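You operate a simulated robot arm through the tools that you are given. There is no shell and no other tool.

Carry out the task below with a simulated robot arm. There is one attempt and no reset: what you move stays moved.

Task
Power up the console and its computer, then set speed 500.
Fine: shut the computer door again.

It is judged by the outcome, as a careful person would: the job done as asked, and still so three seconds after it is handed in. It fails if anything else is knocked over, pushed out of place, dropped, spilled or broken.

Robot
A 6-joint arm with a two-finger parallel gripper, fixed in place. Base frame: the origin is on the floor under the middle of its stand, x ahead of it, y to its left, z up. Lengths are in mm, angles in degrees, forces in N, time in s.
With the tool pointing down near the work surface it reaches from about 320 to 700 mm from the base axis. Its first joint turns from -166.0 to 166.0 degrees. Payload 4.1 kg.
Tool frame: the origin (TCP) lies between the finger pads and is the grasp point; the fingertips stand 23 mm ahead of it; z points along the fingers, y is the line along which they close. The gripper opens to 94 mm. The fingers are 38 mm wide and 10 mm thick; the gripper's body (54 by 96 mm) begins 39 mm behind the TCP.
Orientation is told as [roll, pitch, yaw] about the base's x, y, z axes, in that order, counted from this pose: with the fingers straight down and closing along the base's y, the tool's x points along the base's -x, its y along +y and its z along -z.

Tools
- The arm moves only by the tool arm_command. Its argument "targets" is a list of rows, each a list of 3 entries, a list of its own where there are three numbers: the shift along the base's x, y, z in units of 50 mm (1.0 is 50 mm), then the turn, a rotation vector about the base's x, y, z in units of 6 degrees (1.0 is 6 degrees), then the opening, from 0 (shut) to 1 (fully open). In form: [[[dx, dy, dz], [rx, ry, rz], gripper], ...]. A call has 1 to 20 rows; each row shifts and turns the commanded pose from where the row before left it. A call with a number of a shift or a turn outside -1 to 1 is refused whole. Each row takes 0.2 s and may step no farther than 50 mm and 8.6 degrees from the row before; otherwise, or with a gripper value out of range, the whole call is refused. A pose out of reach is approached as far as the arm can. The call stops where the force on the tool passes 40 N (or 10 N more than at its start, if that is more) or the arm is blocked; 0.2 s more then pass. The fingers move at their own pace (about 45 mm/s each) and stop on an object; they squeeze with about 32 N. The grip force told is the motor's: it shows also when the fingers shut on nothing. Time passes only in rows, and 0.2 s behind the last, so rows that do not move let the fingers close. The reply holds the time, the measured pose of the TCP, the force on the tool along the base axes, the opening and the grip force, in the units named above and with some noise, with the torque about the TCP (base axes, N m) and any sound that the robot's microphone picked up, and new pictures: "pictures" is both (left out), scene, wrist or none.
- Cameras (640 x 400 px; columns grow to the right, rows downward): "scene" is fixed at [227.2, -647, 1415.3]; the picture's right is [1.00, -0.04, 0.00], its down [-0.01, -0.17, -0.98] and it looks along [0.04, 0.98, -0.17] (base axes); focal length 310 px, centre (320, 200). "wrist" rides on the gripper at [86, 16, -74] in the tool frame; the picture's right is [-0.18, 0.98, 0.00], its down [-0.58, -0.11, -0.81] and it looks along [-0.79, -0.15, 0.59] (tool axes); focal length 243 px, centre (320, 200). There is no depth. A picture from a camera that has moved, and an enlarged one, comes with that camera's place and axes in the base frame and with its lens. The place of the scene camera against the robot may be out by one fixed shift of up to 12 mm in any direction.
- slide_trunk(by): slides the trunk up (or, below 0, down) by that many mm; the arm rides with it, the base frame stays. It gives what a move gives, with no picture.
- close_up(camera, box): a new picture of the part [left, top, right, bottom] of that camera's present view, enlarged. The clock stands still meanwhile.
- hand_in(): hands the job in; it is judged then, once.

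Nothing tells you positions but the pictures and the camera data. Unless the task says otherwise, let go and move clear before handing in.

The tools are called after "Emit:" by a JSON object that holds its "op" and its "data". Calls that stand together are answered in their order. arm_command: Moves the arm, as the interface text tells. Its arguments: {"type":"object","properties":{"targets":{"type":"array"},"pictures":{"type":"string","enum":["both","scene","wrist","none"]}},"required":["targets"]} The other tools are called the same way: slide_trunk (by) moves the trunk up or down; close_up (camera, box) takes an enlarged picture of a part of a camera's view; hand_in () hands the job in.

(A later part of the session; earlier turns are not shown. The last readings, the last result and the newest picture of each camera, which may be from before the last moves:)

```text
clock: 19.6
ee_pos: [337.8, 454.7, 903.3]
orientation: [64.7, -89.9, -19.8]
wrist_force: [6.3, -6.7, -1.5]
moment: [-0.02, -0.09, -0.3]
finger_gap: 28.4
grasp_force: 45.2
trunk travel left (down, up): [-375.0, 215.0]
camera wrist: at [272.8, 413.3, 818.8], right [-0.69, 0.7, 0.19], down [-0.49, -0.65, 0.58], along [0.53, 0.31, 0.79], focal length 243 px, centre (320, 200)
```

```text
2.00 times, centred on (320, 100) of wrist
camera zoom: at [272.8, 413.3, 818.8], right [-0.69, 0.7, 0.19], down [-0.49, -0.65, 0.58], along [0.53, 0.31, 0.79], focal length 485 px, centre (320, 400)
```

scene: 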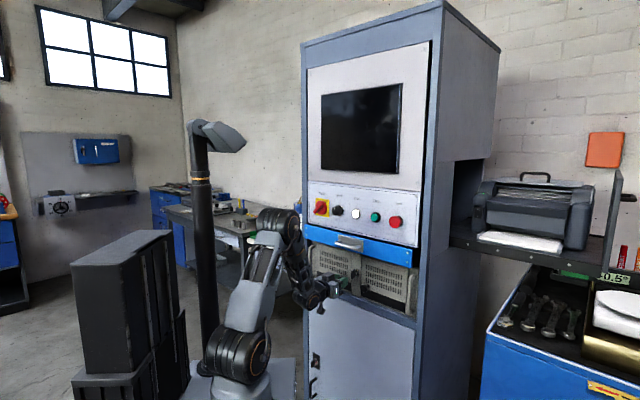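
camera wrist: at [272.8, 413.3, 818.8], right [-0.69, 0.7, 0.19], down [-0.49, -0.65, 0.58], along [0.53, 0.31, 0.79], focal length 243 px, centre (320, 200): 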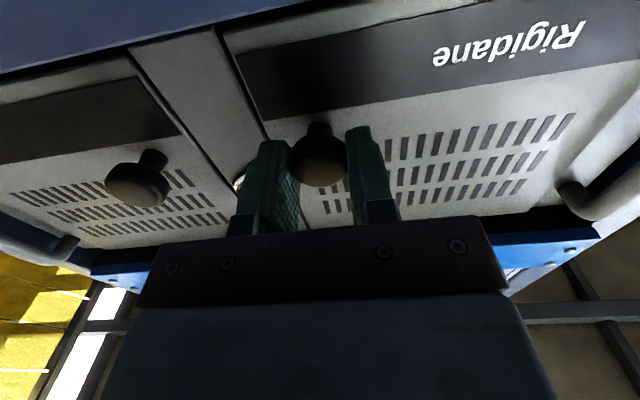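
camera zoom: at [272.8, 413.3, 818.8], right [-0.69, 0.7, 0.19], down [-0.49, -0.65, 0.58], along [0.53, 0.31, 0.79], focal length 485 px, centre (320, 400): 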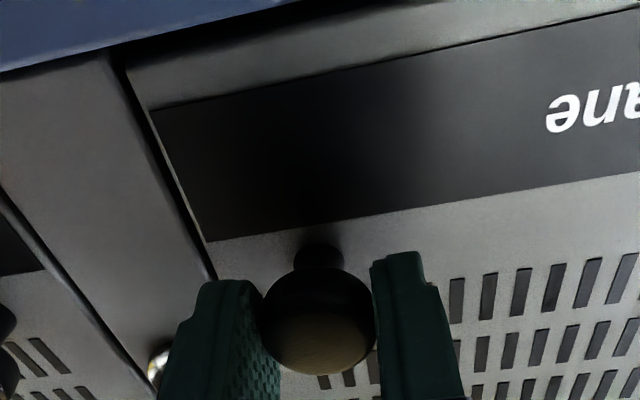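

The knob is held at 28.4 mm. I'll try a slow pull towards the robot.

Emit:
{"op": "arm_command", "data": {"targets": [[[-0.0424, -0.0424, 0], [0, 0, 0], 0], [[-0.0424, -0.0424, 0], [0, 0, 0], 0], [[-0.0424, -0.0424, 0], [0, 0, 0], 0], [[-0.0424, -0.0424, 0], [0, 0, 0], 0]], "pictures": "wrist"}}

Emit:
{"op": "close_up", "data": {"camera": "wrist", "box": [160, 0, 480, 200]}}

```text
clock: 20.2
ee_pos: [337.6, 452.8, 902.9]
orientation: [91.8, -89.7, -47.1]
wrist_force: [24.7, 16.8, -7.0]
moment: [-0.29, 0.19, -0.21]
finger_gap: 28.1
grasp_force: 44.6
trunk travel left (down, up): [-375.0, 215.0]
stopped in row 3: the force on the tool passed its limit at 43 N (the readings are from after the stop); the commanded pose is now the measured one
camera wrist: at [271.7, 412.9, 818.7], right [-0.69, 0.7, 0.19], down [-0.49, -0.65, 0.58], along [0.53, 0.31, 0.79], focal length 243 px, centre (320, 200)
```

wrist: 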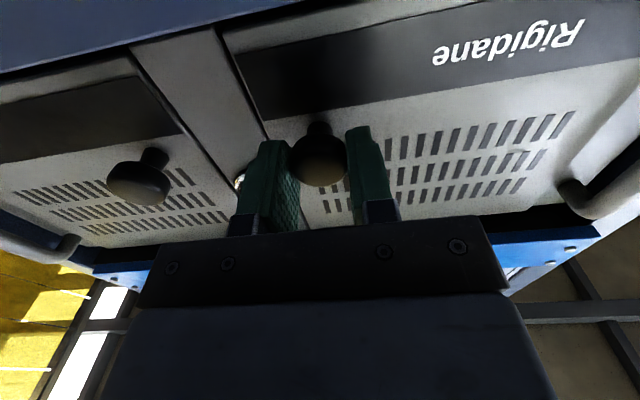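

```text
2.00 times, centred on (320, 100) of wrist
camera zoom: at [271.7, 412.9, 818.7], right [-0.69, 0.7, 0.19], down [-0.49, -0.65, 0.58], along [0.53, 0.31, 0.79], focal length 485 px, centre (320, 400)
```

zoom: 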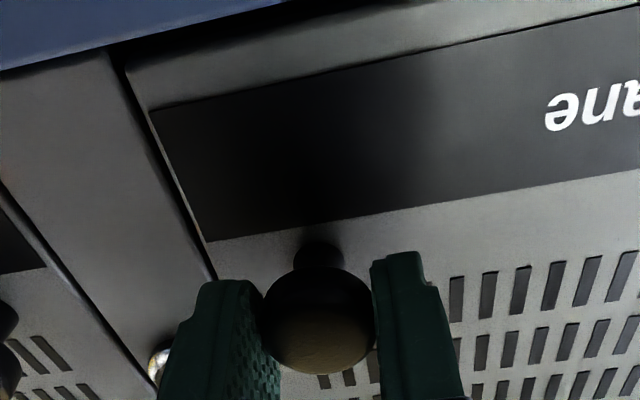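

The left door is held fast at 43 N. I'll let go and try the right door's knob the same way before touching the key.

Emit:
{"op": "arm_command", "data": {"targets": [[[0, 0, 0], [0, 0, 0], 0.52], [[0, 0, 0], [0, 0, 0], 0.52], [[0, 0, 0], [0, 0, 0], 0.52], [[-0.212, -0.212, 0], [0, 0, 0], 0.52], [[-0.212, -0.212, 0], [0, 0, 0], 0.52], [[-0.212, -0.212, 0], [0, 0, 0], 0.52], [[-0.212, -0.212, 0], [0, 0, 0], 0.52], [[-0.212, -0.212, 0], [0, 0, 0], 0.52], [[0.356, -0.356, 0.01], [0, 0, 0], 0.52], [[0.356, -0.356, 0.01], [0, 0, 0], 0.52], [[0.356, -0.356, 0.01], [0, 0, 0], 0.52], [[0.356, -0.356, 0.01], [0, 0, 0], 0.52]], "pictures": "both"}}

Emit:
{"op": "close_up", "data": {"camera": "wrist", "box": [160, 0, 480, 200]}}

```text
clock: 22.8
ee_pos: [325.9, 363.6, 947.4]
orientation: [-90.5, -88.9, 135.3]
wrist_force: [0.0, 0.0, 0.1]
moment: [-0.01, 0.02, 0.05]
finger_gap: 48.9
grasp_force: 0.1
out of reach, approached as far as the arm can: row 9, 10, 11, 12
trunk travel left (down, up): [-375.0, 215.0]
camera wrist: at [262.0, 321.1, 861.6], right [-0.69, 0.7, 0.17], down [-0.5, -0.64, 0.58], along [0.51, 0.32, 0.8], focal length 243 px, centre (320, 200)
```

scene: 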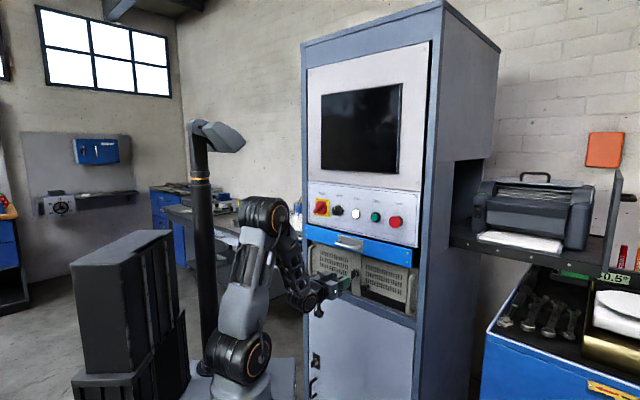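
wrist: 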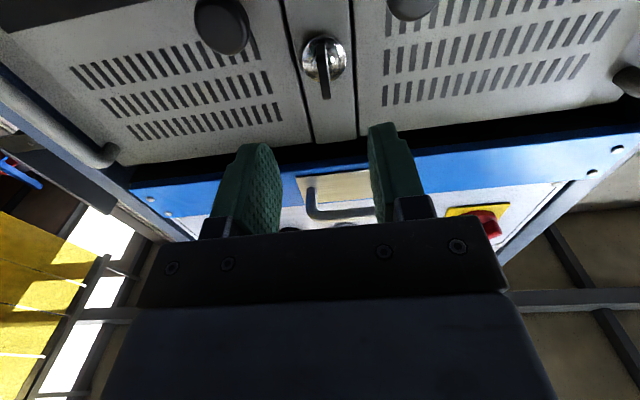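

```text
2.00 times, centred on (320, 100) of wrist
camera zoom: at [262.0, 321.1, 861.6], right [-0.69, 0.7, 0.17], down [-0.5, -0.64, 0.58], along [0.51, 0.32, 0.8], focal length 485 px, centre (320, 400)
```

zoom: 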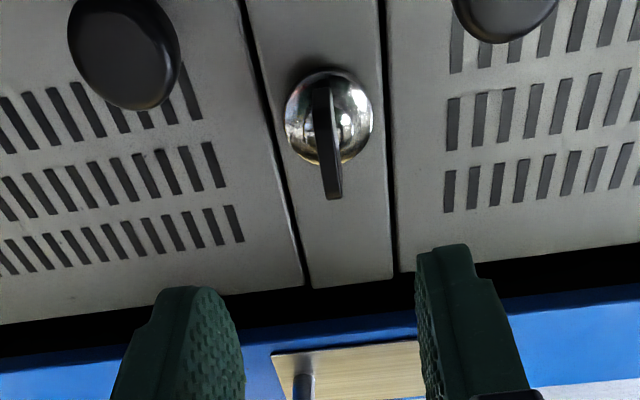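

The folded arm can't reach this spot with the shoulder at the same height, so I'll lower the trunk and raise the arm to compensate, which keeps the gripper clear of the cabinet.

Emit:
{"op": "slide_trunk", "data": {"by": -150}}

Emit:
{"op": "arm_command", "data": {"targets": [[[0, 0, 0.5], [0, 0, 0], 0.52], [[0, 0, 0.5], [0, 0, 0], 0.52], [[0, 0, 0.5], [0, 0, 0], 0.52], [[0, 0, 0.5], [0, 0, 0], 0.52], [[0, 0, 0.5], [0, 0, 0], 0.52], [[0, 0, 0.5], [0, 0, 0], 0.52]], "pictures": "both"}}

```text
clock: 24.6
ee_pos: [325.6, 363.3, 797.6]
orientation: [-91.2, -88.9, 135.9]
wrist_force: [-0.3, -0.1, -0.6]
moment: [0.0, -0.03, -0.04]
finger_gap: 49.1
grasp_force: 0.0
trunk travel left (down, up): [-225.0, 365.0]
```

```text
clock: 26.0
ee_pos: [324.6, 363.0, 947.0]
orientation: [-88.8, -88.8, 133.5]
wrist_force: [0.0, 0.1, -0.3]
moment: [0.02, 0.03, 0.02]
finger_gap: 48.6
grasp_force: 0.2
trunk travel left (down, up): [-225.0, 365.0]
camera wrist: at [261.5, 320.7, 861.6], right [-0.69, 0.7, 0.17], down [-0.5, -0.64, 0.58], along [0.51, 0.32, 0.79], focal length 243 px, centre (320, 200)
```

scene: 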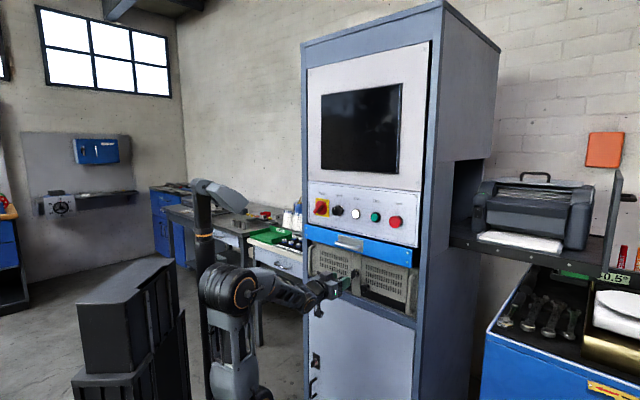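
wrist: 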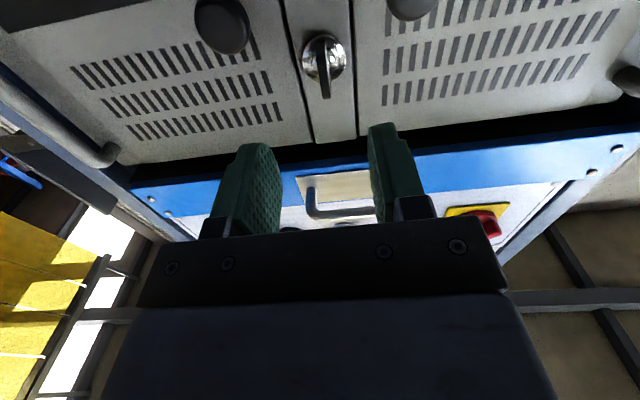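

The arm now holds that pose comfortably. I'll move across to the right knob at standoff.

Emit:
{"op": "arm_command", "data": {"targets": [[[0.2178, -0.2178, -0.2767], [0.14, 0.14, 0], 0.52], [[0.2178, -0.2178, -0.2767], [0, 0, 0], 0.52], [[0.2178, -0.2178, -0.2767], [0, 0, 0], 0.52]], "pictures": "wrist"}}

Emit:
{"op": "close_up", "data": {"camera": "wrist", "box": [160, 0, 480, 200]}}

```text
clock: 26.8
ee_pos: [340.8, 344.9, 915.9]
orientation: [79.5, -89.9, -35.1]
wrist_force: [-0.1, -0.7, -0.4]
moment: [-0.03, -0.01, 0.0]
finger_gap: 49.0
grasp_force: 0.0
out of reach, approached as far as the arm can: row 2, 3
trunk travel left (down, up): [-225.0, 365.0]
camera wrist: at [274.6, 304.1, 830.5], right [-0.69, 0.7, 0.19], down [-0.5, -0.64, 0.58], along [0.53, 0.31, 0.79], focal length 243 px, centre (320, 200)
```

wrist: 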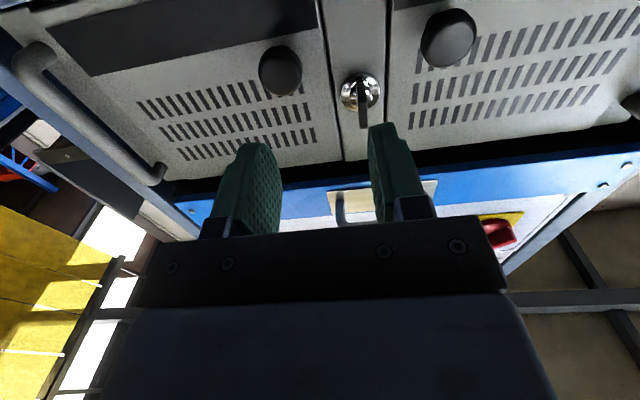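

```text
2.00 times, centred on (320, 100) of wrist
camera zoom: at [274.6, 304.1, 830.5], right [-0.69, 0.7, 0.19], down [-0.5, -0.64, 0.58], along [0.53, 0.31, 0.79], focal length 485 px, centre (320, 400)
```

zoom: 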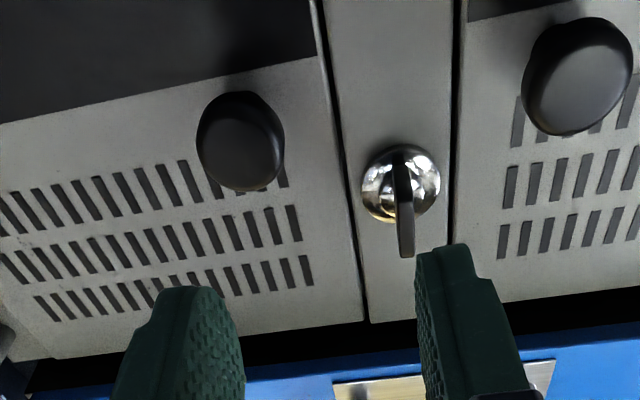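

It's still a little out of reach, so I'll lower the trunk further and come up again.

Emit:
{"op": "slide_trunk", "data": {"by": -170}}

Emit:
{"op": "arm_command", "data": {"targets": [[[0, 0, 0.5], [0, 0, 0], 0.52], [[0, 0, 0.5], [0, 0, 0], 0.52], [[0, 0, 0.5], [0, 0, 0], 0.52], [[0.103, -0.103, 0.562], [0, 0, 0], 0.52], [[0.103, -0.103, 0.562], [0, 0, 0], 0.52], [[0.103, -0.103, 0.562], [0, 0, 0], 0.52]], "pictures": "both"}}

Emit:
{"op": "close_up", "data": {"camera": "wrist", "box": [160, 0, 480, 200]}}

```text
clock: 28.7
ee_pos: [340.4, 345.3, 746.0]
orientation: [66.1, -89.9, -21.6]
wrist_force: [-1.0, 0.2, -0.2]
moment: [-0.02, 0.01, -0.02]
finger_gap: 49.0
grasp_force: 0.0
trunk travel left (down, up): [-55.0, 535.0]
```

```text
clock: 30.1
ee_pos: [355.8, 330.5, 905.4]
orientation: [49.5, -89.9, -5.1]
wrist_force: [1.2, -0.7, 0.7]
moment: [-0.01, 0.02, 0.0]
finger_gap: 49.1
grasp_force: 0.1
trunk travel left (down, up): [-55.0, 535.0]
camera wrist: at [289.7, 289.1, 819.8], right [-0.69, 0.7, 0.19], down [-0.5, -0.64, 0.58], along [0.53, 0.31, 0.79], focal length 243 px, centre (320, 200)
```

scene: 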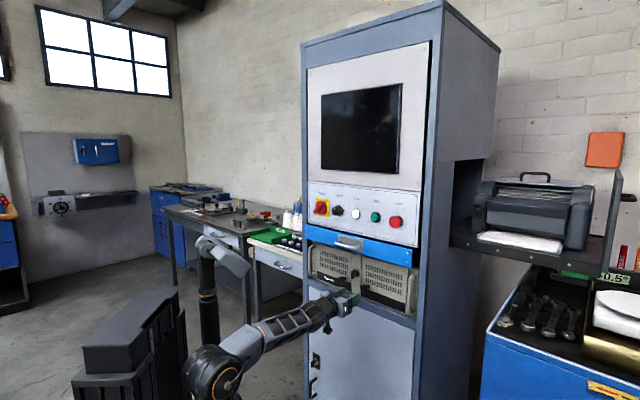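
wrist: 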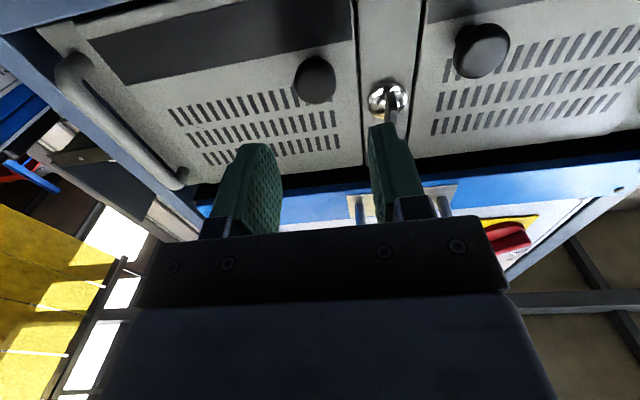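

```text
2.00 times, centred on (320, 100) of wrist
camera zoom: at [289.7, 289.1, 819.8], right [-0.69, 0.7, 0.19], down [-0.5, -0.64, 0.58], along [0.53, 0.31, 0.79], focal length 485 px, centre (320, 400)
```

zoom: 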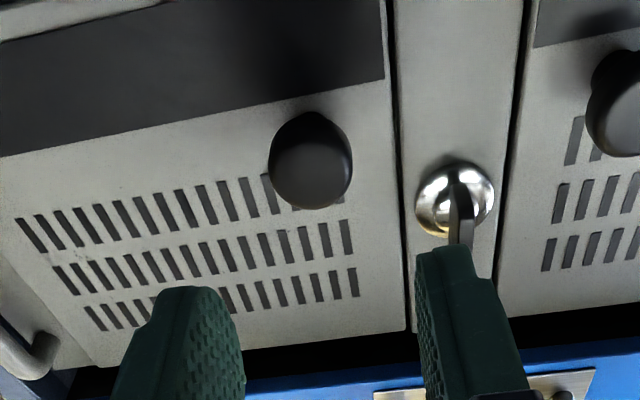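

The arm reaches well from here. The knob is about 3 mm to the right of the gripper axis, so I'll correct that, go in and grip it.

Emit:
{"op": "arm_command", "data": {"targets": [[[0.2183, 0.2003, 0], [0, 0, 0], 0.52], [[0.2183, 0.2003, 0], [0, 0, 0], 0.52], [[0.2183, 0.2003, 0], [0, 0, 0], 0.52], [[0.2183, 0.2003, 0], [0, 0, 0], 0.52], [[0.2183, 0.2003, 0], [0, 0, 0], 0.52], [[0, 0, 0], [0, 0, 0], 0], [[0, 0, 0], [0, 0, 0], 0], [[0, 0, 0], [0, 0, 0], 0]], "pictures": "wrist"}}

Emit:
{"op": "arm_command", "data": {"targets": [[[-0.0424, -0.0424, 0], [0, 0, 0], 0], [[-0.0424, -0.0424, 0], [0, 0, 0], 0], [[-0.0424, -0.0424, 0], [0, 0, 0], 0], [[-0.0424, -0.0424, 0], [0, 0, 0], 0]], "pictures": "both"}}

```text
clock: 31.9
ee_pos: [408.0, 379.3, 906.1]
orientation: [84.8, -89.9, -40.4]
wrist_force: [1.5, -0.1, 2.1]
moment: [0.01, 0.04, 0.04]
finger_gap: 28.1
grasp_force: 45.2
trunk travel left (down, up): [-55.0, 535.0]
camera wrist: at [343.8, 338.2, 820.0], right [-0.69, 0.7, 0.19], down [-0.5, -0.64, 0.58], along [0.53, 0.31, 0.79], focal length 243 px, centre (320, 200)
```

wrist: 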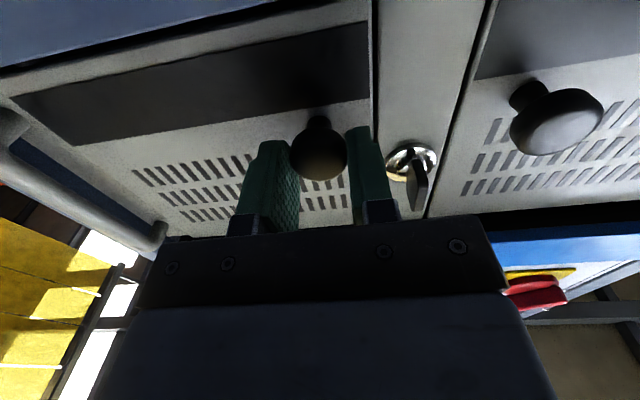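

```text
clock: 32.9
ee_pos: [401.9, 370.1, 906.2]
orientation: [104.8, -89.9, -60.3]
wrist_force: [9.3, -2.4, 6.4]
moment: [0.03, -0.02, 0.15]
finger_gap: 28.1
grasp_force: 44.8
trunk travel left (down, up): [-55.0, 535.0]
camera wrist: at [336.9, 329.3, 819.9], right [-0.69, 0.7, 0.19], down [-0.5, -0.64, 0.58], along [0.53, 0.3, 0.79], focal length 243 px, centre (320, 200)
```

scene: 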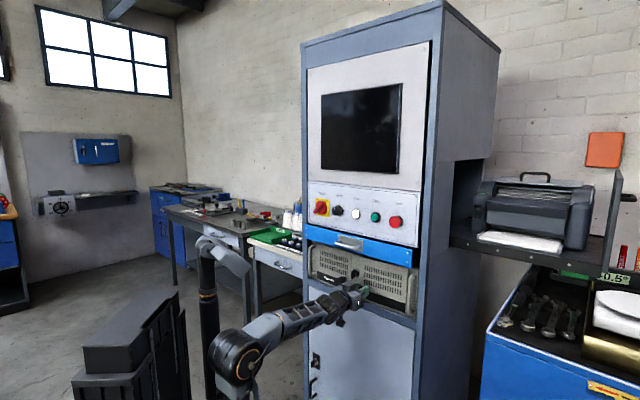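
wrist: 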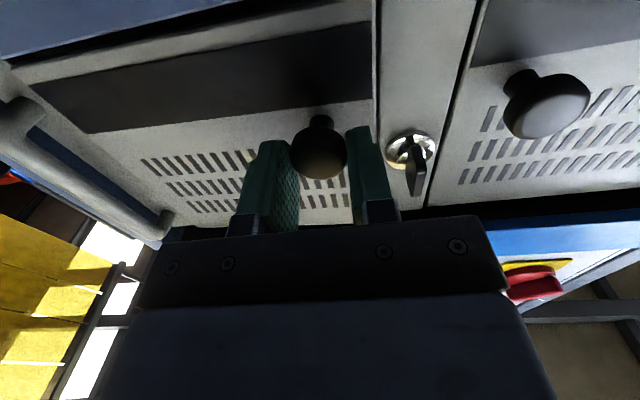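

The pull moved freely for 12 mm with the knob still held. I'll check that the right door really is opening.

Emit:
{"op": "close_up", "data": {"camera": "wrist", "box": [0, 0, 480, 240]}}

Emit:
{"op": "close_up", "data": {"camera": "scene", "box": [320, 240, 430, 320]}}

```text
1.33 times, centred on (240, 120) of wrist
camera zoom: at [336.9, 329.3, 819.9], right [-0.69, 0.7, 0.19], down [-0.5, -0.64, 0.58], along [0.53, 0.3, 0.79], focal length 324 px, centre (427, 307)
```

zoom: 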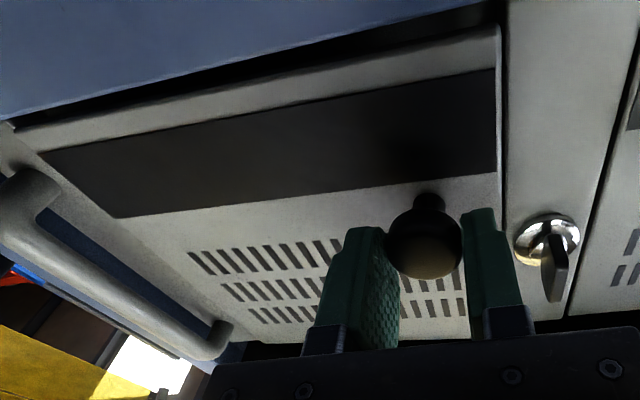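

```text
5.00 times, centred on (375, 280) of scene
camera zoom: at [227.2, -647.0, 1415.3], right [1.0, -0.04, 0.0], down [-0.01, -0.17, -0.98], along [0.04, 0.98, -0.17], focal length 1548 px, centre (45, -200)
```

zoom: 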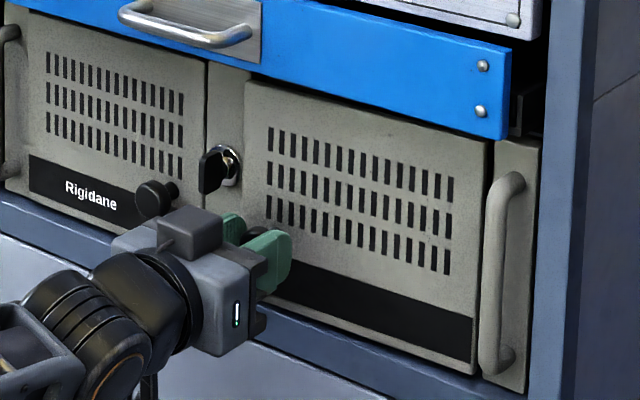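

The right door is unlocked and swinging out on its right-hand hinge. I'll follow the arc, turning the gripper with the door.

Emit:
{"op": "arm_command", "data": {"targets": [[[-0.0707, -0.2093, 0], [0, 0, 0.733], 0], [[-0.0778, -0.2079, 0], [0, 0, 0.733], 0], [[-0.0651, -0.2121, 0], [0, 0, 0.733], 0], [[-0.0453, -0.2178, 0], [0, 0, 0.733], 0], [[-0.0311, -0.2178, 0], [0, 0, 0.733], 0]], "pictures": "both"}}

```text
clock: 33.2
ee_pos: [399.2, 365.0, 905.9]
orientation: [129.0, -89.6, -84.1]
wrist_force: [31.5, -22.6, 0.7]
moment: [-0.43, 0.08, -1.11]
finger_gap: 27.8
grasp_force: 44.7
out of reach, approached as far as the arm can: row 1
trunk travel left (down, up): [-55.0, 535.0]
stopped in row 1: the force on the tool passed its limit at 60 N (the readings are from after the stop); the commanded pose is now the measured one
camera wrist: at [335.1, 325.4, 819.4], right [-0.69, 0.69, 0.19], down [-0.49, -0.65, 0.58], along [0.52, 0.31, 0.79], focal length 243 px, centre (320, 200)
```

scene: 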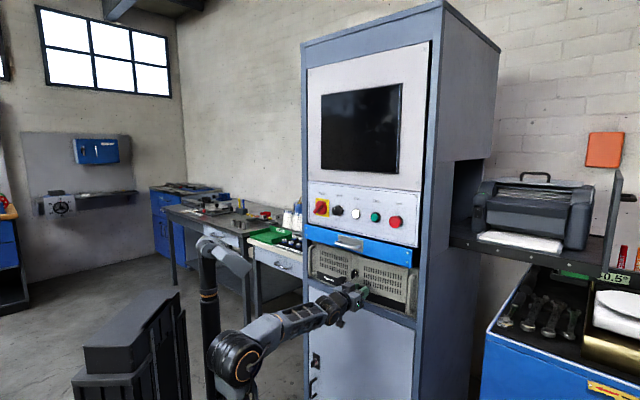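
wrist: 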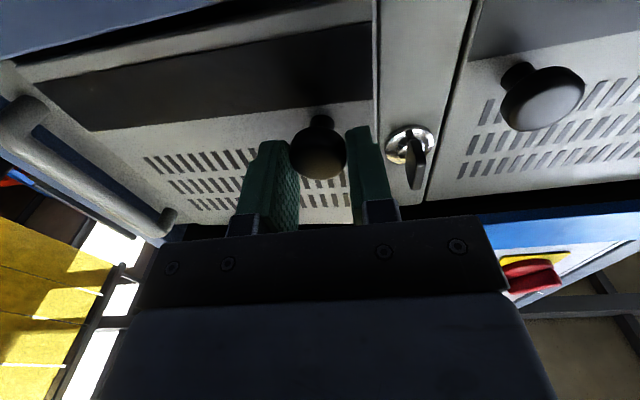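

The door is just ajar, but the yaw pushed the arm to a limit and the force spiked. I'll look at the arm's posture before going on.

Emit:
{"op": "close_up", "data": {"camera": "scene", "box": [180, 220, 430, 400]}}

Emit:
{"op": "close_up", "data": {"camera": "scene", "box": [280, 260, 400, 340]}}

```text
2.22 times, centred on (305, 310) of scene
camera zoom: at [227.2, -647.0, 1415.3], right [1.0, -0.04, 0.0], down [-0.01, -0.17, -0.98], along [0.04, 0.98, -0.17], focal length 688 px, centre (353, -44)
```

zoom: 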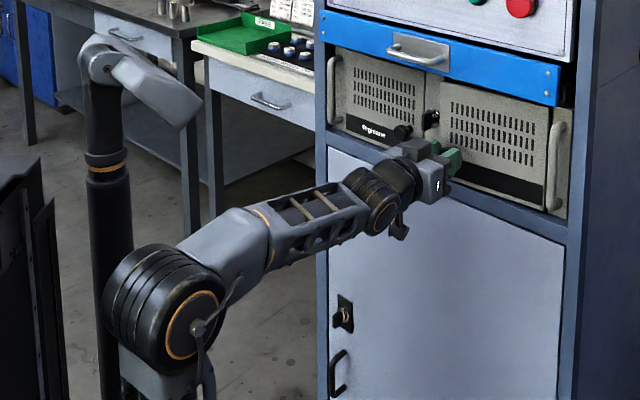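

```text
5.00 times, centred on (340, 300) of scene
camera zoom: at [227.2, -647.0, 1415.3], right [1.0, -0.04, 0.0], down [-0.01, -0.17, -0.98], along [0.04, 0.98, -0.17], focal length 1548 px, centre (220, -300)
```

zoom: 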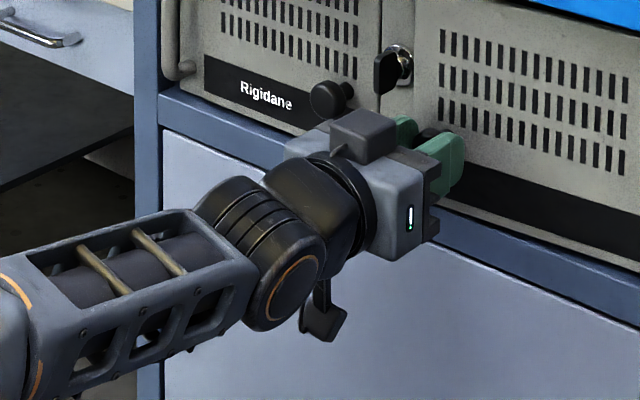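

The forearm lies almost in line with the level tool, which is the wrist singularity. I'll release the knob, back off and tilt the tool about 25° downward so the wrist has freedom to follow the door.

Emit:
{"op": "arm_command", "data": {"targets": [[[0, 0, 0], [0, 0, 0], 0.52], [[0, 0, 0], [0, 0, 0], 0.52], [[0, 0, 0], [0, 0, 0], 0.52], [[-0.1796, -0.1796, 0.06], [0, 0, 0], 0.52], [[-0.1796, -0.1796, 0.06], [0, 0, 0], 0.52], [[-0.1796, -0.1796, 0.06], [0, 0, 0], 0.52], [[0, 0, 0.075], [-0.7366, 0.7366, 0], 0.52], [[0, 0, 0.075], [-0.7366, 0.7366, 0], 0.52], [[0, 0, 0.075], [-0.7366, 0.7366, 0], 0.52], [[0, 0, 0.075], [-0.7366, 0.7366, 0], 0.52]], "pictures": "both"}}

Emit:
{"op": "close_up", "data": {"camera": "wrist", "box": [160, 0, 480, 200]}}

Emit:
{"op": "close_up", "data": {"camera": "scene", "box": [320, 240, 430, 320]}}

```text
clock: 35.4
ee_pos: [376.3, 334.7, 926.7]
orientation: [-2.5, -76.2, 44.1]
wrist_force: [-0.3, 1.2, -0.4]
moment: [-0.03, 0.01, -0.05]
finger_gap: 49.0
grasp_force: 0.1
out of reach, approached as far as the arm can: row 8, 9
trunk travel left (down, up): [-55.0, 535.0]
camera wrist: at [296.3, 285.0, 861.3], right [-0.62, 0.76, 0.17], down [-0.41, -0.5, 0.76], along [0.66, 0.4, 0.63], focal length 243 px, centre (320, 200)
```

scene: 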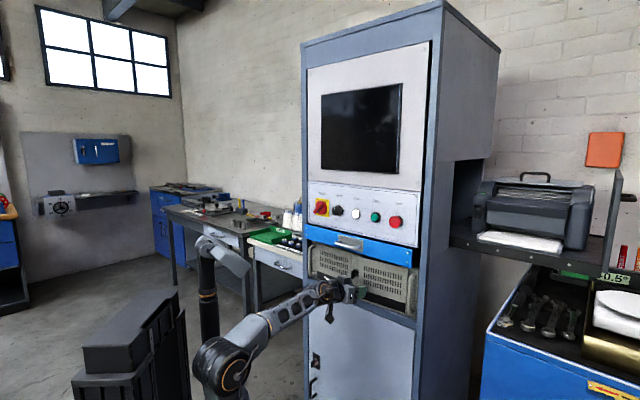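
wrist: 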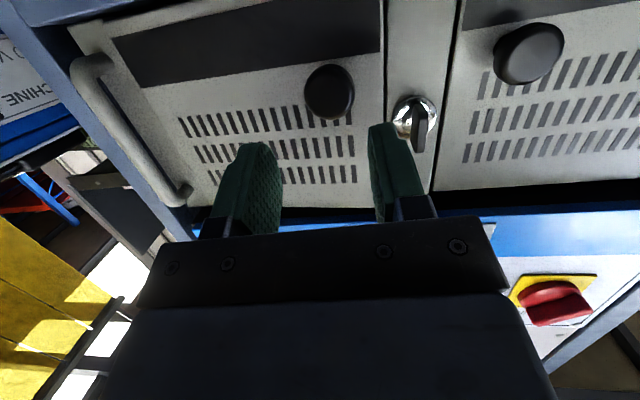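

```text
2.00 times, centred on (320, 100) of wrist
camera zoom: at [296.3, 285.0, 861.3], right [-0.62, 0.76, 0.17], down [-0.41, -0.5, 0.76], along [0.66, 0.4, 0.63], focal length 485 px, centre (320, 400)
```

zoom: 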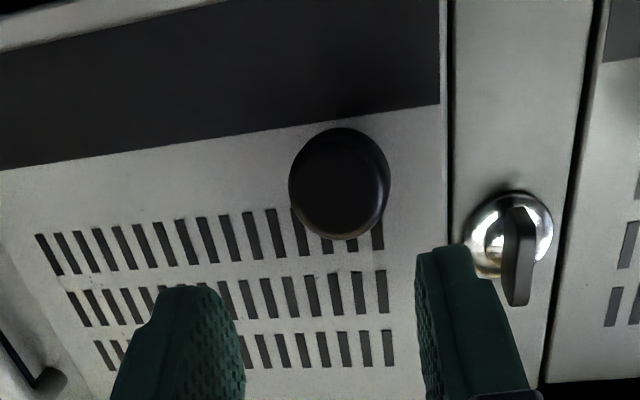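

```text
5.00 times, centred on (375, 280) of scene
camera zoom: at [227.2, -647.0, 1415.3], right [1.0, -0.04, 0.0], down [-0.01, -0.17, -0.98], along [0.04, 0.98, -0.17], focal length 1548 px, centre (45, -200)
```

zoom: 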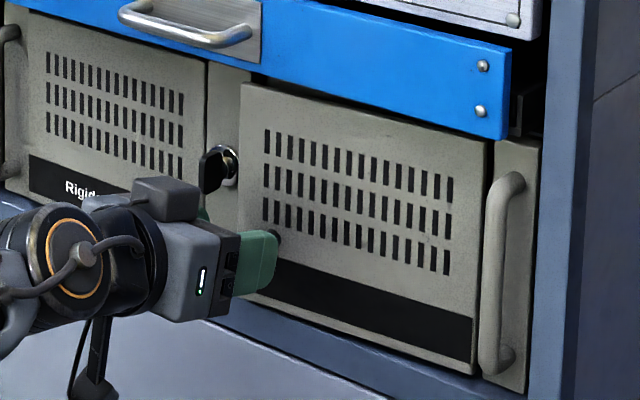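

The wrist has passed through the singularity with the tool tilted to 76°, and the door stays ajar. I'll finish the tilt and square the heading.

Emit:
{"op": "arm_command", "data": {"targets": [[[0, 0, 0.05], [-0.65, 0.65, 0.28], 0.52], [[0, 0, 0.05], [-0.65, 0.65, 0.28], 0.52]], "pictures": "both"}}

Emit:
{"op": "close_up", "data": {"camera": "wrist", "box": [160, 0, 480, 200]}}

```text
clock: 36.0
ee_pos: [376.4, 335.3, 931.9]
orientation: [-2.0, -65.1, 47.0]
wrist_force: [-0.7, -0.3, -0.4]
moment: [0.0, 0.0, 0.0]
finger_gap: 49.0
grasp_force: 0.1
trunk travel left (down, up): [-55.0, 535.0]
camera wrist: at [291.6, 272.6, 885.4], right [-0.65, 0.75, 0.15], down [-0.27, -0.41, 0.87], along [0.71, 0.52, 0.47], focal length 243 px, centre (320, 200)
```

scene: 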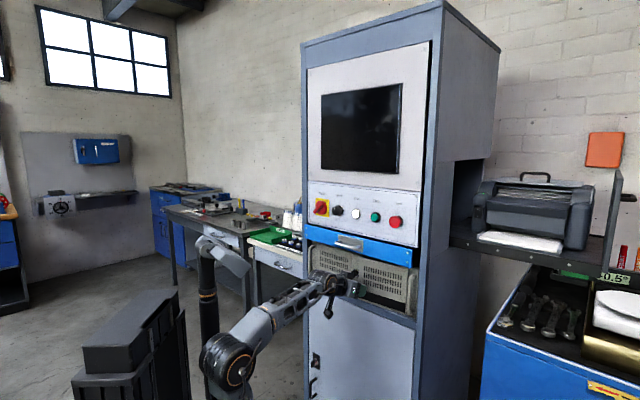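
wrist: 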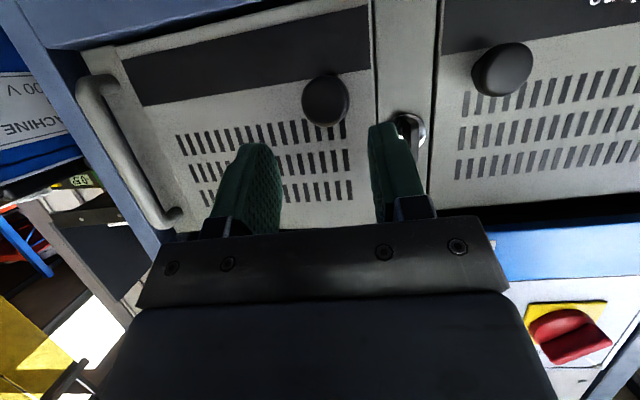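

```text
2.00 times, centred on (320, 100) of wrist
camera zoom: at [291.6, 272.6, 885.4], right [-0.65, 0.75, 0.15], down [-0.27, -0.41, 0.87], along [0.71, 0.52, 0.47], focal length 485 px, centre (320, 400)
```

zoom: 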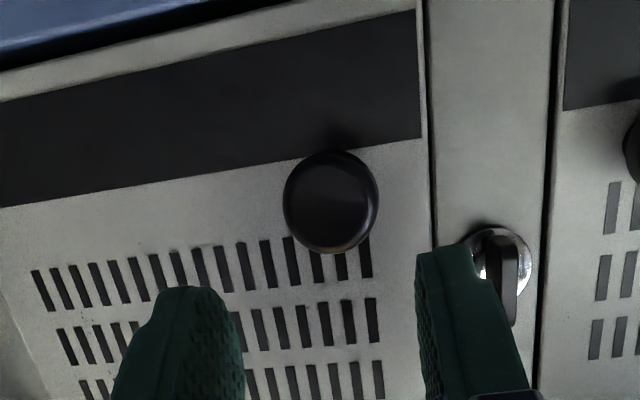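

The knob head sits about 50 mm ahead, slightly left and below the gripper axis. I'll go in and grip it again.

Emit:
{"op": "arm_command", "data": {"targets": [[[0.1191, 0.1553, -0.1145], [0, 0, 0], 0.52], [[0.1191, 0.1553, -0.1145], [0, 0, 0], 0.52], [[0.1191, 0.1553, -0.1145], [0, 0, 0], 0.52], [[0.1191, 0.1553, -0.1145], [0, 0, 0], 0.52], [[0, 0, 0], [0, 0, 0], 0], [[0, 0, 0], [0, 0, 0], 0], [[0, 0, 0], [0, 0, 0], 0]], "pictures": "wrist"}}

Emit:
{"op": "close_up", "data": {"camera": "wrist", "box": [160, 0, 480, 200]}}

```text
clock: 37.6
ee_pos: [400.4, 364.8, 908.5]
orientation: [-2.0, -65.3, 47.1]
wrist_force: [1.4, -1.2, 0.0]
moment: [0.06, -0.09, -0.09]
finger_gap: 27.9
grasp_force: 45.2
trunk travel left (down, up): [-55.0, 535.0]
camera wrist: at [316.0, 303.3, 862.4], right [-0.65, 0.75, 0.15], down [-0.28, -0.41, 0.87], along [0.71, 0.52, 0.47], focal length 243 px, centre (320, 200)
```

wrist: 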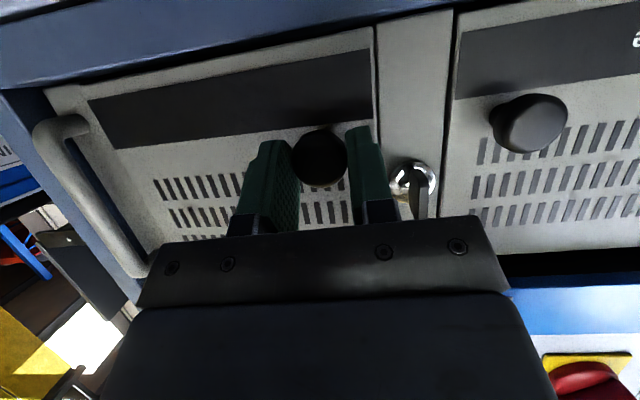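

```text
2.00 times, centred on (320, 100) of wrist
camera zoom: at [316.0, 303.3, 862.4], right [-0.65, 0.75, 0.15], down [-0.28, -0.41, 0.87], along [0.71, 0.52, 0.47], focal length 485 px, centre (320, 400)
```

zoom: 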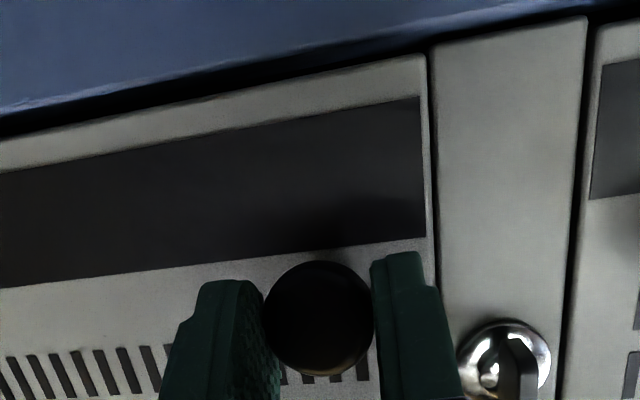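

The knob is gripped at 27.9 mm. I'll follow the door arc a few steps as a test.

Emit:
{"op": "arm_command", "data": {"targets": [[[-0.0834, -0.2051, 0], [0, 0, 0.667], 0], [[-0.0679, -0.2121, 0], [0, 0, 0.667], 0], [[-0.0552, -0.2135, 0], [0, 0, 0.667], 0], [[-0.041, -0.2192, 0], [0, 0, 0.667], 0]], "pictures": "both"}}

```text
clock: 38.6
ee_pos: [387.2, 324.3, 911.3]
orientation: [-1.8, -65.2, 63.0]
wrist_force: [-5.0, -0.9, 3.8]
moment: [-0.53, 0.52, -0.25]
finger_gap: 28.2
grasp_force: 45.0
trunk travel left (down, up): [-55.0, 535.0]
camera wrist: at [323.6, 240.5, 862.5], right [-0.83, 0.54, 0.15], down [-0.15, -0.48, 0.87], along [0.54, 0.69, 0.47], focal length 243 px, centre (320, 200)
```

scene: 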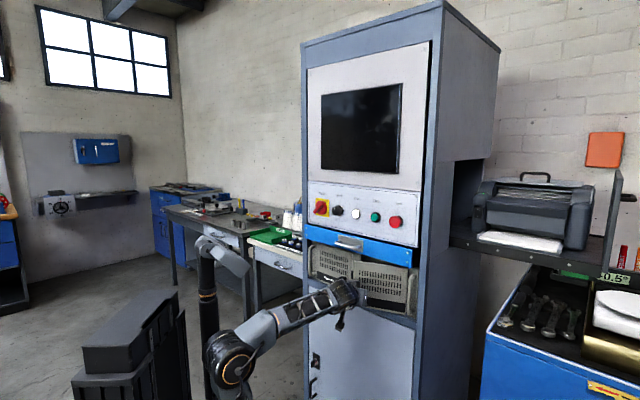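
wrist: 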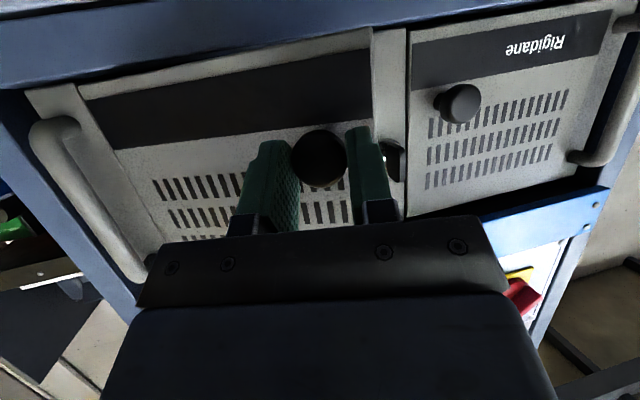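

The door is following smoothly at low force. I'll continue the arc.

Emit:
{"op": "arm_command", "data": {"targets": [[[-0.0255, -0.2206, 0], [0, 0, 0.667], 0], [[-0.0085, -0.2206, 0], [0, 0, 0.667], 0], [[0.0071, -0.222, 0], [0, 0, 0.667], 0], [[0.0212, -0.2192, 0], [0, 0, 0.667], 0], [[0.0382, -0.2192, 0], [0, 0, 0.667], 0], [[0.0495, -0.2164, 0], [0, 0, 0.667], 0], [[0.0679, -0.2093, 0], [0, 0, 0.667], 0]], "pictures": "both"}}

```text
clock: 40.2
ee_pos: [394.0, 247.9, 908.2]
orientation: [-2.2, -65.2, 91.5]
wrist_force: [-21.7, -4.7, -1.7]
moment: [-0.51, 0.28, 0.34]
finger_gap: 28.2
grasp_force: 44.8
trunk travel left (down, up): [-55.0, 535.0]
camera wrist: at [376.4, 143.6, 862.8], right [-0.98, 0.09, 0.15], down [0.09, -0.49, 0.87], along [0.15, 0.87, 0.47], focal length 243 px, centre (320, 200)
```

scene: 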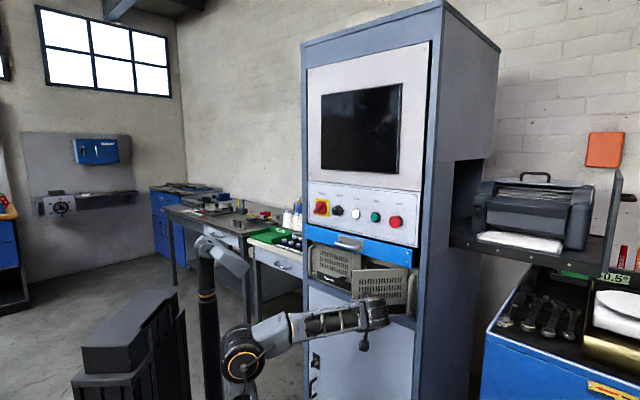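
wrist: 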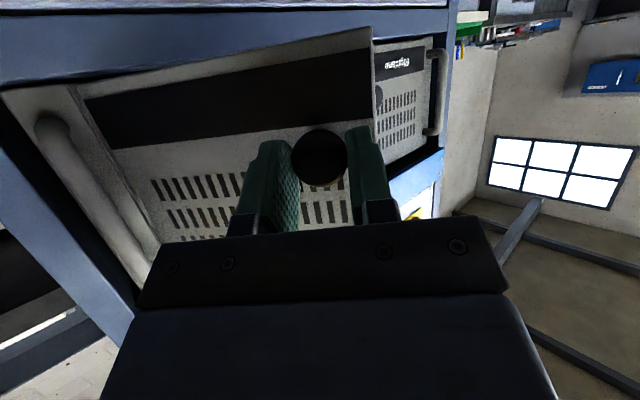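

The door is at about 50°. The sideways force says the true hinge lies slightly further right, so I'll correct the arc and continue to about 78°.

Emit:
{"op": "arm_command", "data": {"targets": [[[0.0481, -0.3366, 0], [0, 0, 0.6], 0], [[0.0948, -0.2107, 0], [0, 0, 0.6], 0], [[0.1103, -0.2008, 0], [0, 0, 0.6], 0], [[0.1202, -0.1937, 0], [0, 0, 0.6], 0]], "pictures": "both"}}

```text
clock: 41.2
ee_pos: [415.1, 201.5, 909.0]
orientation: [-2.2, -65.3, 105.5]
wrist_force: [9.8, 6.7, 9.7]
moment: [0.32, 0.13, -0.02]
finger_gap: 28.0
grasp_force: 45.0
trunk travel left (down, up): [-55.0, 535.0]
camera wrist: at [424.2, 96.5, 862.6], right [-0.98, -0.16, 0.15], down [0.21, -0.45, 0.87], along [-0.07, 0.88, 0.47], focal length 243 px, centre (320, 200)
```

scene: 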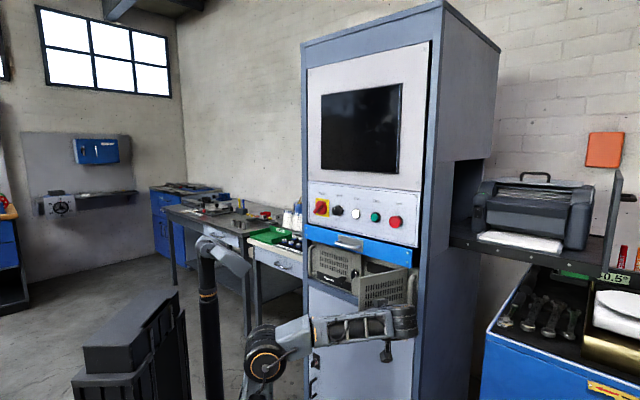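
wrist: 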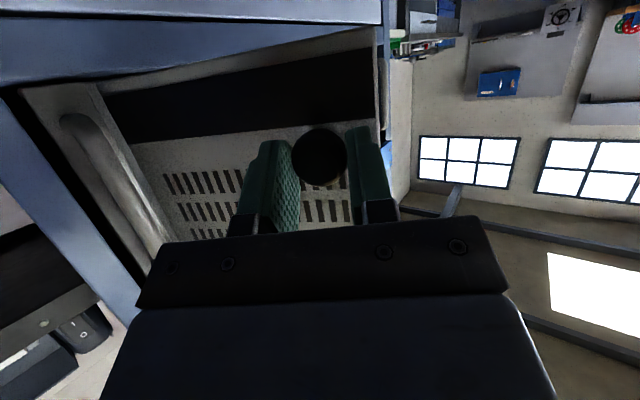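

Forces stay low at around 66°. I'll take three more steps with a small correction.

Emit:
{"op": "arm_command", "data": {"targets": [[[0.15, -0.1803, -0.01], [0, 0, 0.6], 0], [[0.16, -0.1675, -0.01], [0, 0, 0.6], 0], [[0.174, -0.159, -0.01], [0, 0, 0.6], 0], [[0.175, -0.14, 0], [0, 0, 0.6], 0]], "pictures": "both"}}

Emit:
{"op": "close_up", "data": {"camera": "scene", "box": [300, 230, 440, 330]}}

```text
clock: 42.2
ee_pos: [447.4, 168.1, 909.3]
orientation: [-2.4, -65.3, 120.1]
wrist_force: [6.7, 6.9, 23.7]
moment: [0.41, 0.03, -0.05]
finger_gap: 27.7
grasp_force: 44.9
trunk travel left (down, up): [-55.0, 535.0]
camera wrist: at [481.3, 69.9, 862.4], right [-0.91, -0.4, 0.15], down [0.31, -0.39, 0.87], along [-0.29, 0.83, 0.47], focal length 243 px, centre (320, 200)
```

scene: 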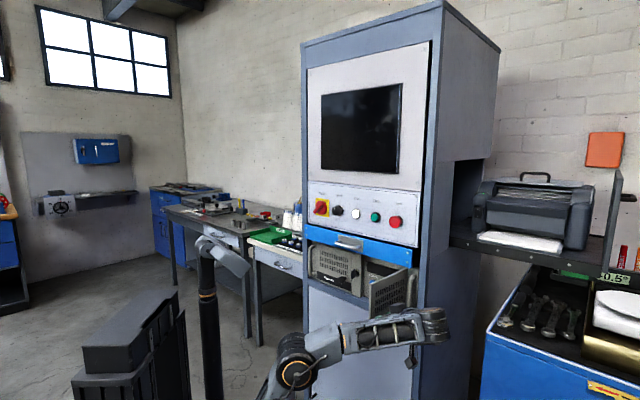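
wrist: 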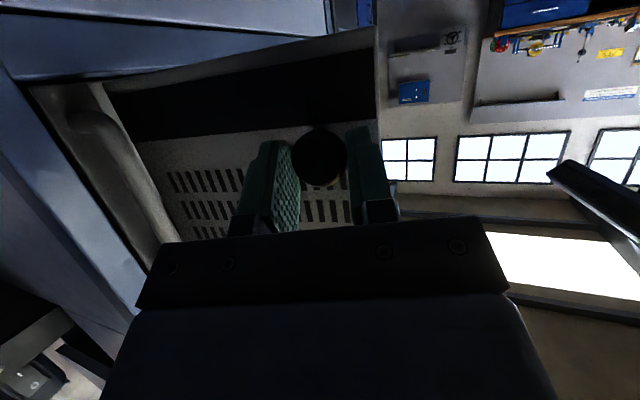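

```text
4.00 times, centred on (370, 280) of scene
camera zoom: at [227.2, -647.0, 1415.3], right [1.0, -0.04, 0.0], down [-0.01, -0.17, -0.98], along [0.04, 0.98, -0.17], focal length 1238 px, centre (120, -120)
```

zoom: 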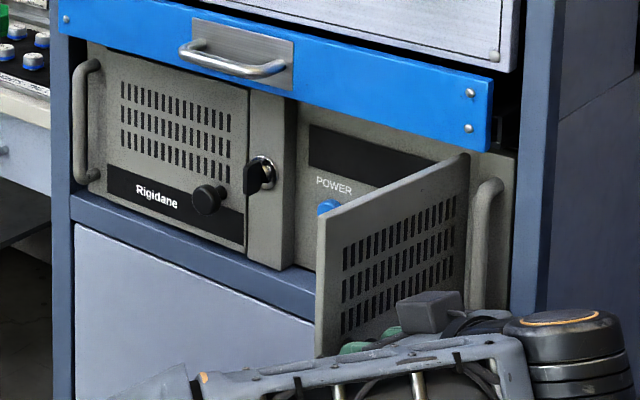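

The door is open about 80° and a blue POWER button is visible inside, on the inner side. I'll release the knob and back away from the door's outer face.

Emit:
{"op": "arm_command", "data": {"targets": [[[0, 0, 0], [0, 0, 0], 0.6], [[0, 0, 0], [0, 0, 0], 0.6], [[0, 0, 0], [0, 0, 0], 0.6], [[0, 0, 0], [0, 0, 0], 0.6], [[0.094, -0.181, 0.095], [0, 0, 0], 0.6], [[0.094, -0.181, 0.095], [0, 0, 0], 0.6], [[0.094, -0.181, 0.095], [0, 0, 0], 0.6], [[0.094, -0.181, 0.095], [0, 0, 0], 0.6]], "pictures": "both"}}

Emit:
{"op": "close_up", "data": {"camera": "scene", "box": [300, 230, 440, 330]}}

```text
clock: 44.0
ee_pos: [452.9, 163.2, 905.7]
orientation: [-2.3, -65.2, 119.9]
wrist_force: [-0.6, 0.7, 0.2]
moment: [0.01, -0.01, 0.0]
finger_gap: 56.6
grasp_force: 0.0
out of reach, approached as far as the arm can: row 5, 6, 7, 8
trunk travel left (down, up): [-55.0, 535.0]
camera wrist: at [487.1, 63.9, 859.6], right [-0.91, -0.39, 0.15], down [0.31, -0.39, 0.87], along [-0.28, 0.83, 0.47], focal length 243 px, centre (320, 200)
```

scene: 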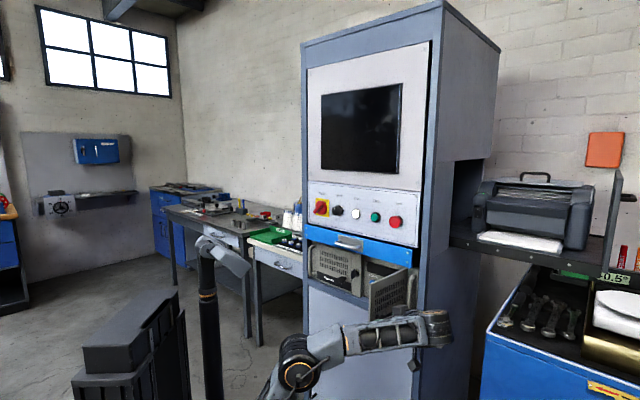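
wrist: 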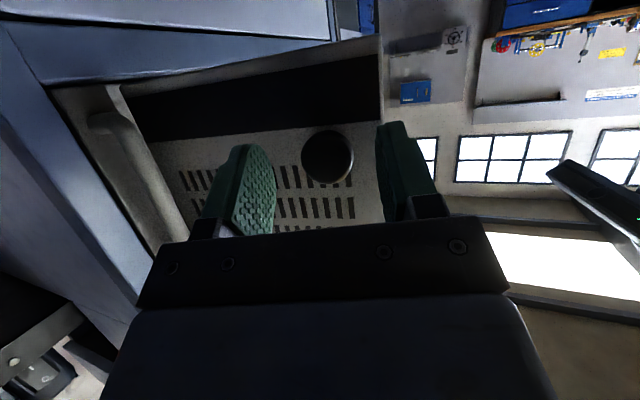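

```text
4.00 times, centred on (370, 280) of scene
camera zoom: at [227.2, -647.0, 1415.3], right [1.0, -0.04, 0.0], down [-0.01, -0.17, -0.98], along [0.04, 0.98, -0.17], focal length 1238 px, centre (120, -120)
```

zoom: 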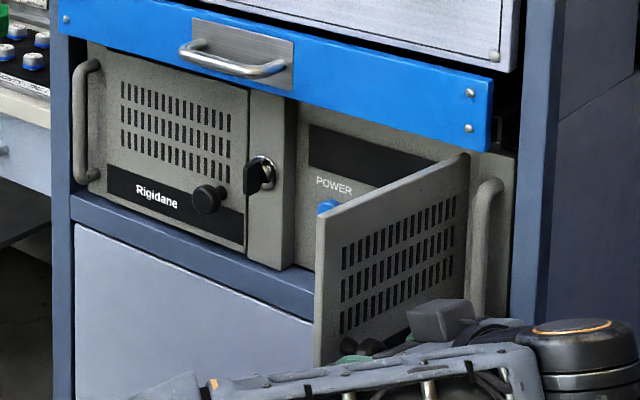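

The arm is at full stretch, so it only backed off 8 mm, but the fingers straddle the knob sideways and are free to leave upward. I'll raise the trunk so the gripper lifts clear of the knob and above the door.

Emit:
{"op": "slide_trunk", "data": {"by": 260}}

Emit:
{"op": "arm_command", "data": {"targets": [[[0, 0, 0], [0, 0, 0], 0.6]], "pictures": "both"}}

Emit:
{"op": "close_up", "data": {"camera": "scene", "box": [300, 220, 460, 330]}}

```text
clock: 46.7
ee_pos: [453.4, 163.1, 1166.2]
orientation: [-2.2, -65.3, 119.9]
wrist_force: [-0.5, -0.4, -0.2]
moment: [0.01, -0.01, -0.03]
finger_gap: 56.3
grasp_force: 0.1
trunk travel left (down, up): [-315.0, 275.0]
```

```text
clock: 47.1
ee_pos: [452.9, 163.1, 1166.1]
orientation: [-2.2, -65.2, 119.9]
wrist_force: [0.3, 0.8, 0.4]
moment: [0.01, 0.01, -0.01]
finger_gap: 56.5
grasp_force: 0.0
trunk travel left (down, up): [-315.0, 275.0]
camera wrist: at [487.1, 64.0, 1119.5], right [-0.91, -0.39, 0.15], down [0.31, -0.39, 0.87], along [-0.28, 0.83, 0.47], focal length 243 px, centre (320, 200)
```

scene: 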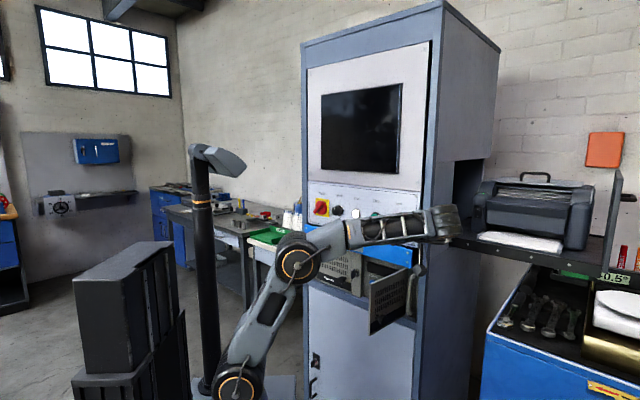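
wrist: 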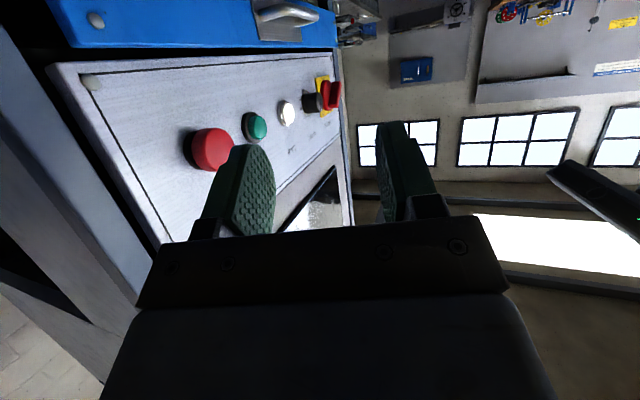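

```text
3.64 times, centred on (380, 275) of scene
camera zoom: at [227.2, -647.0, 1415.3], right [1.0, -0.04, 0.0], down [-0.01, -0.17, -0.98], along [0.04, 0.98, -0.17], focal length 1126 px, centre (102, -73)
```

zoom: 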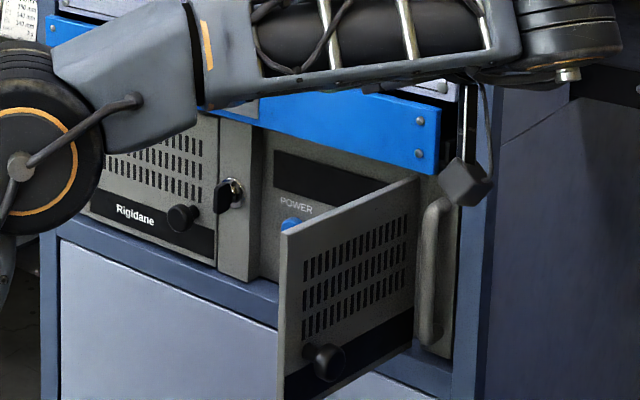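

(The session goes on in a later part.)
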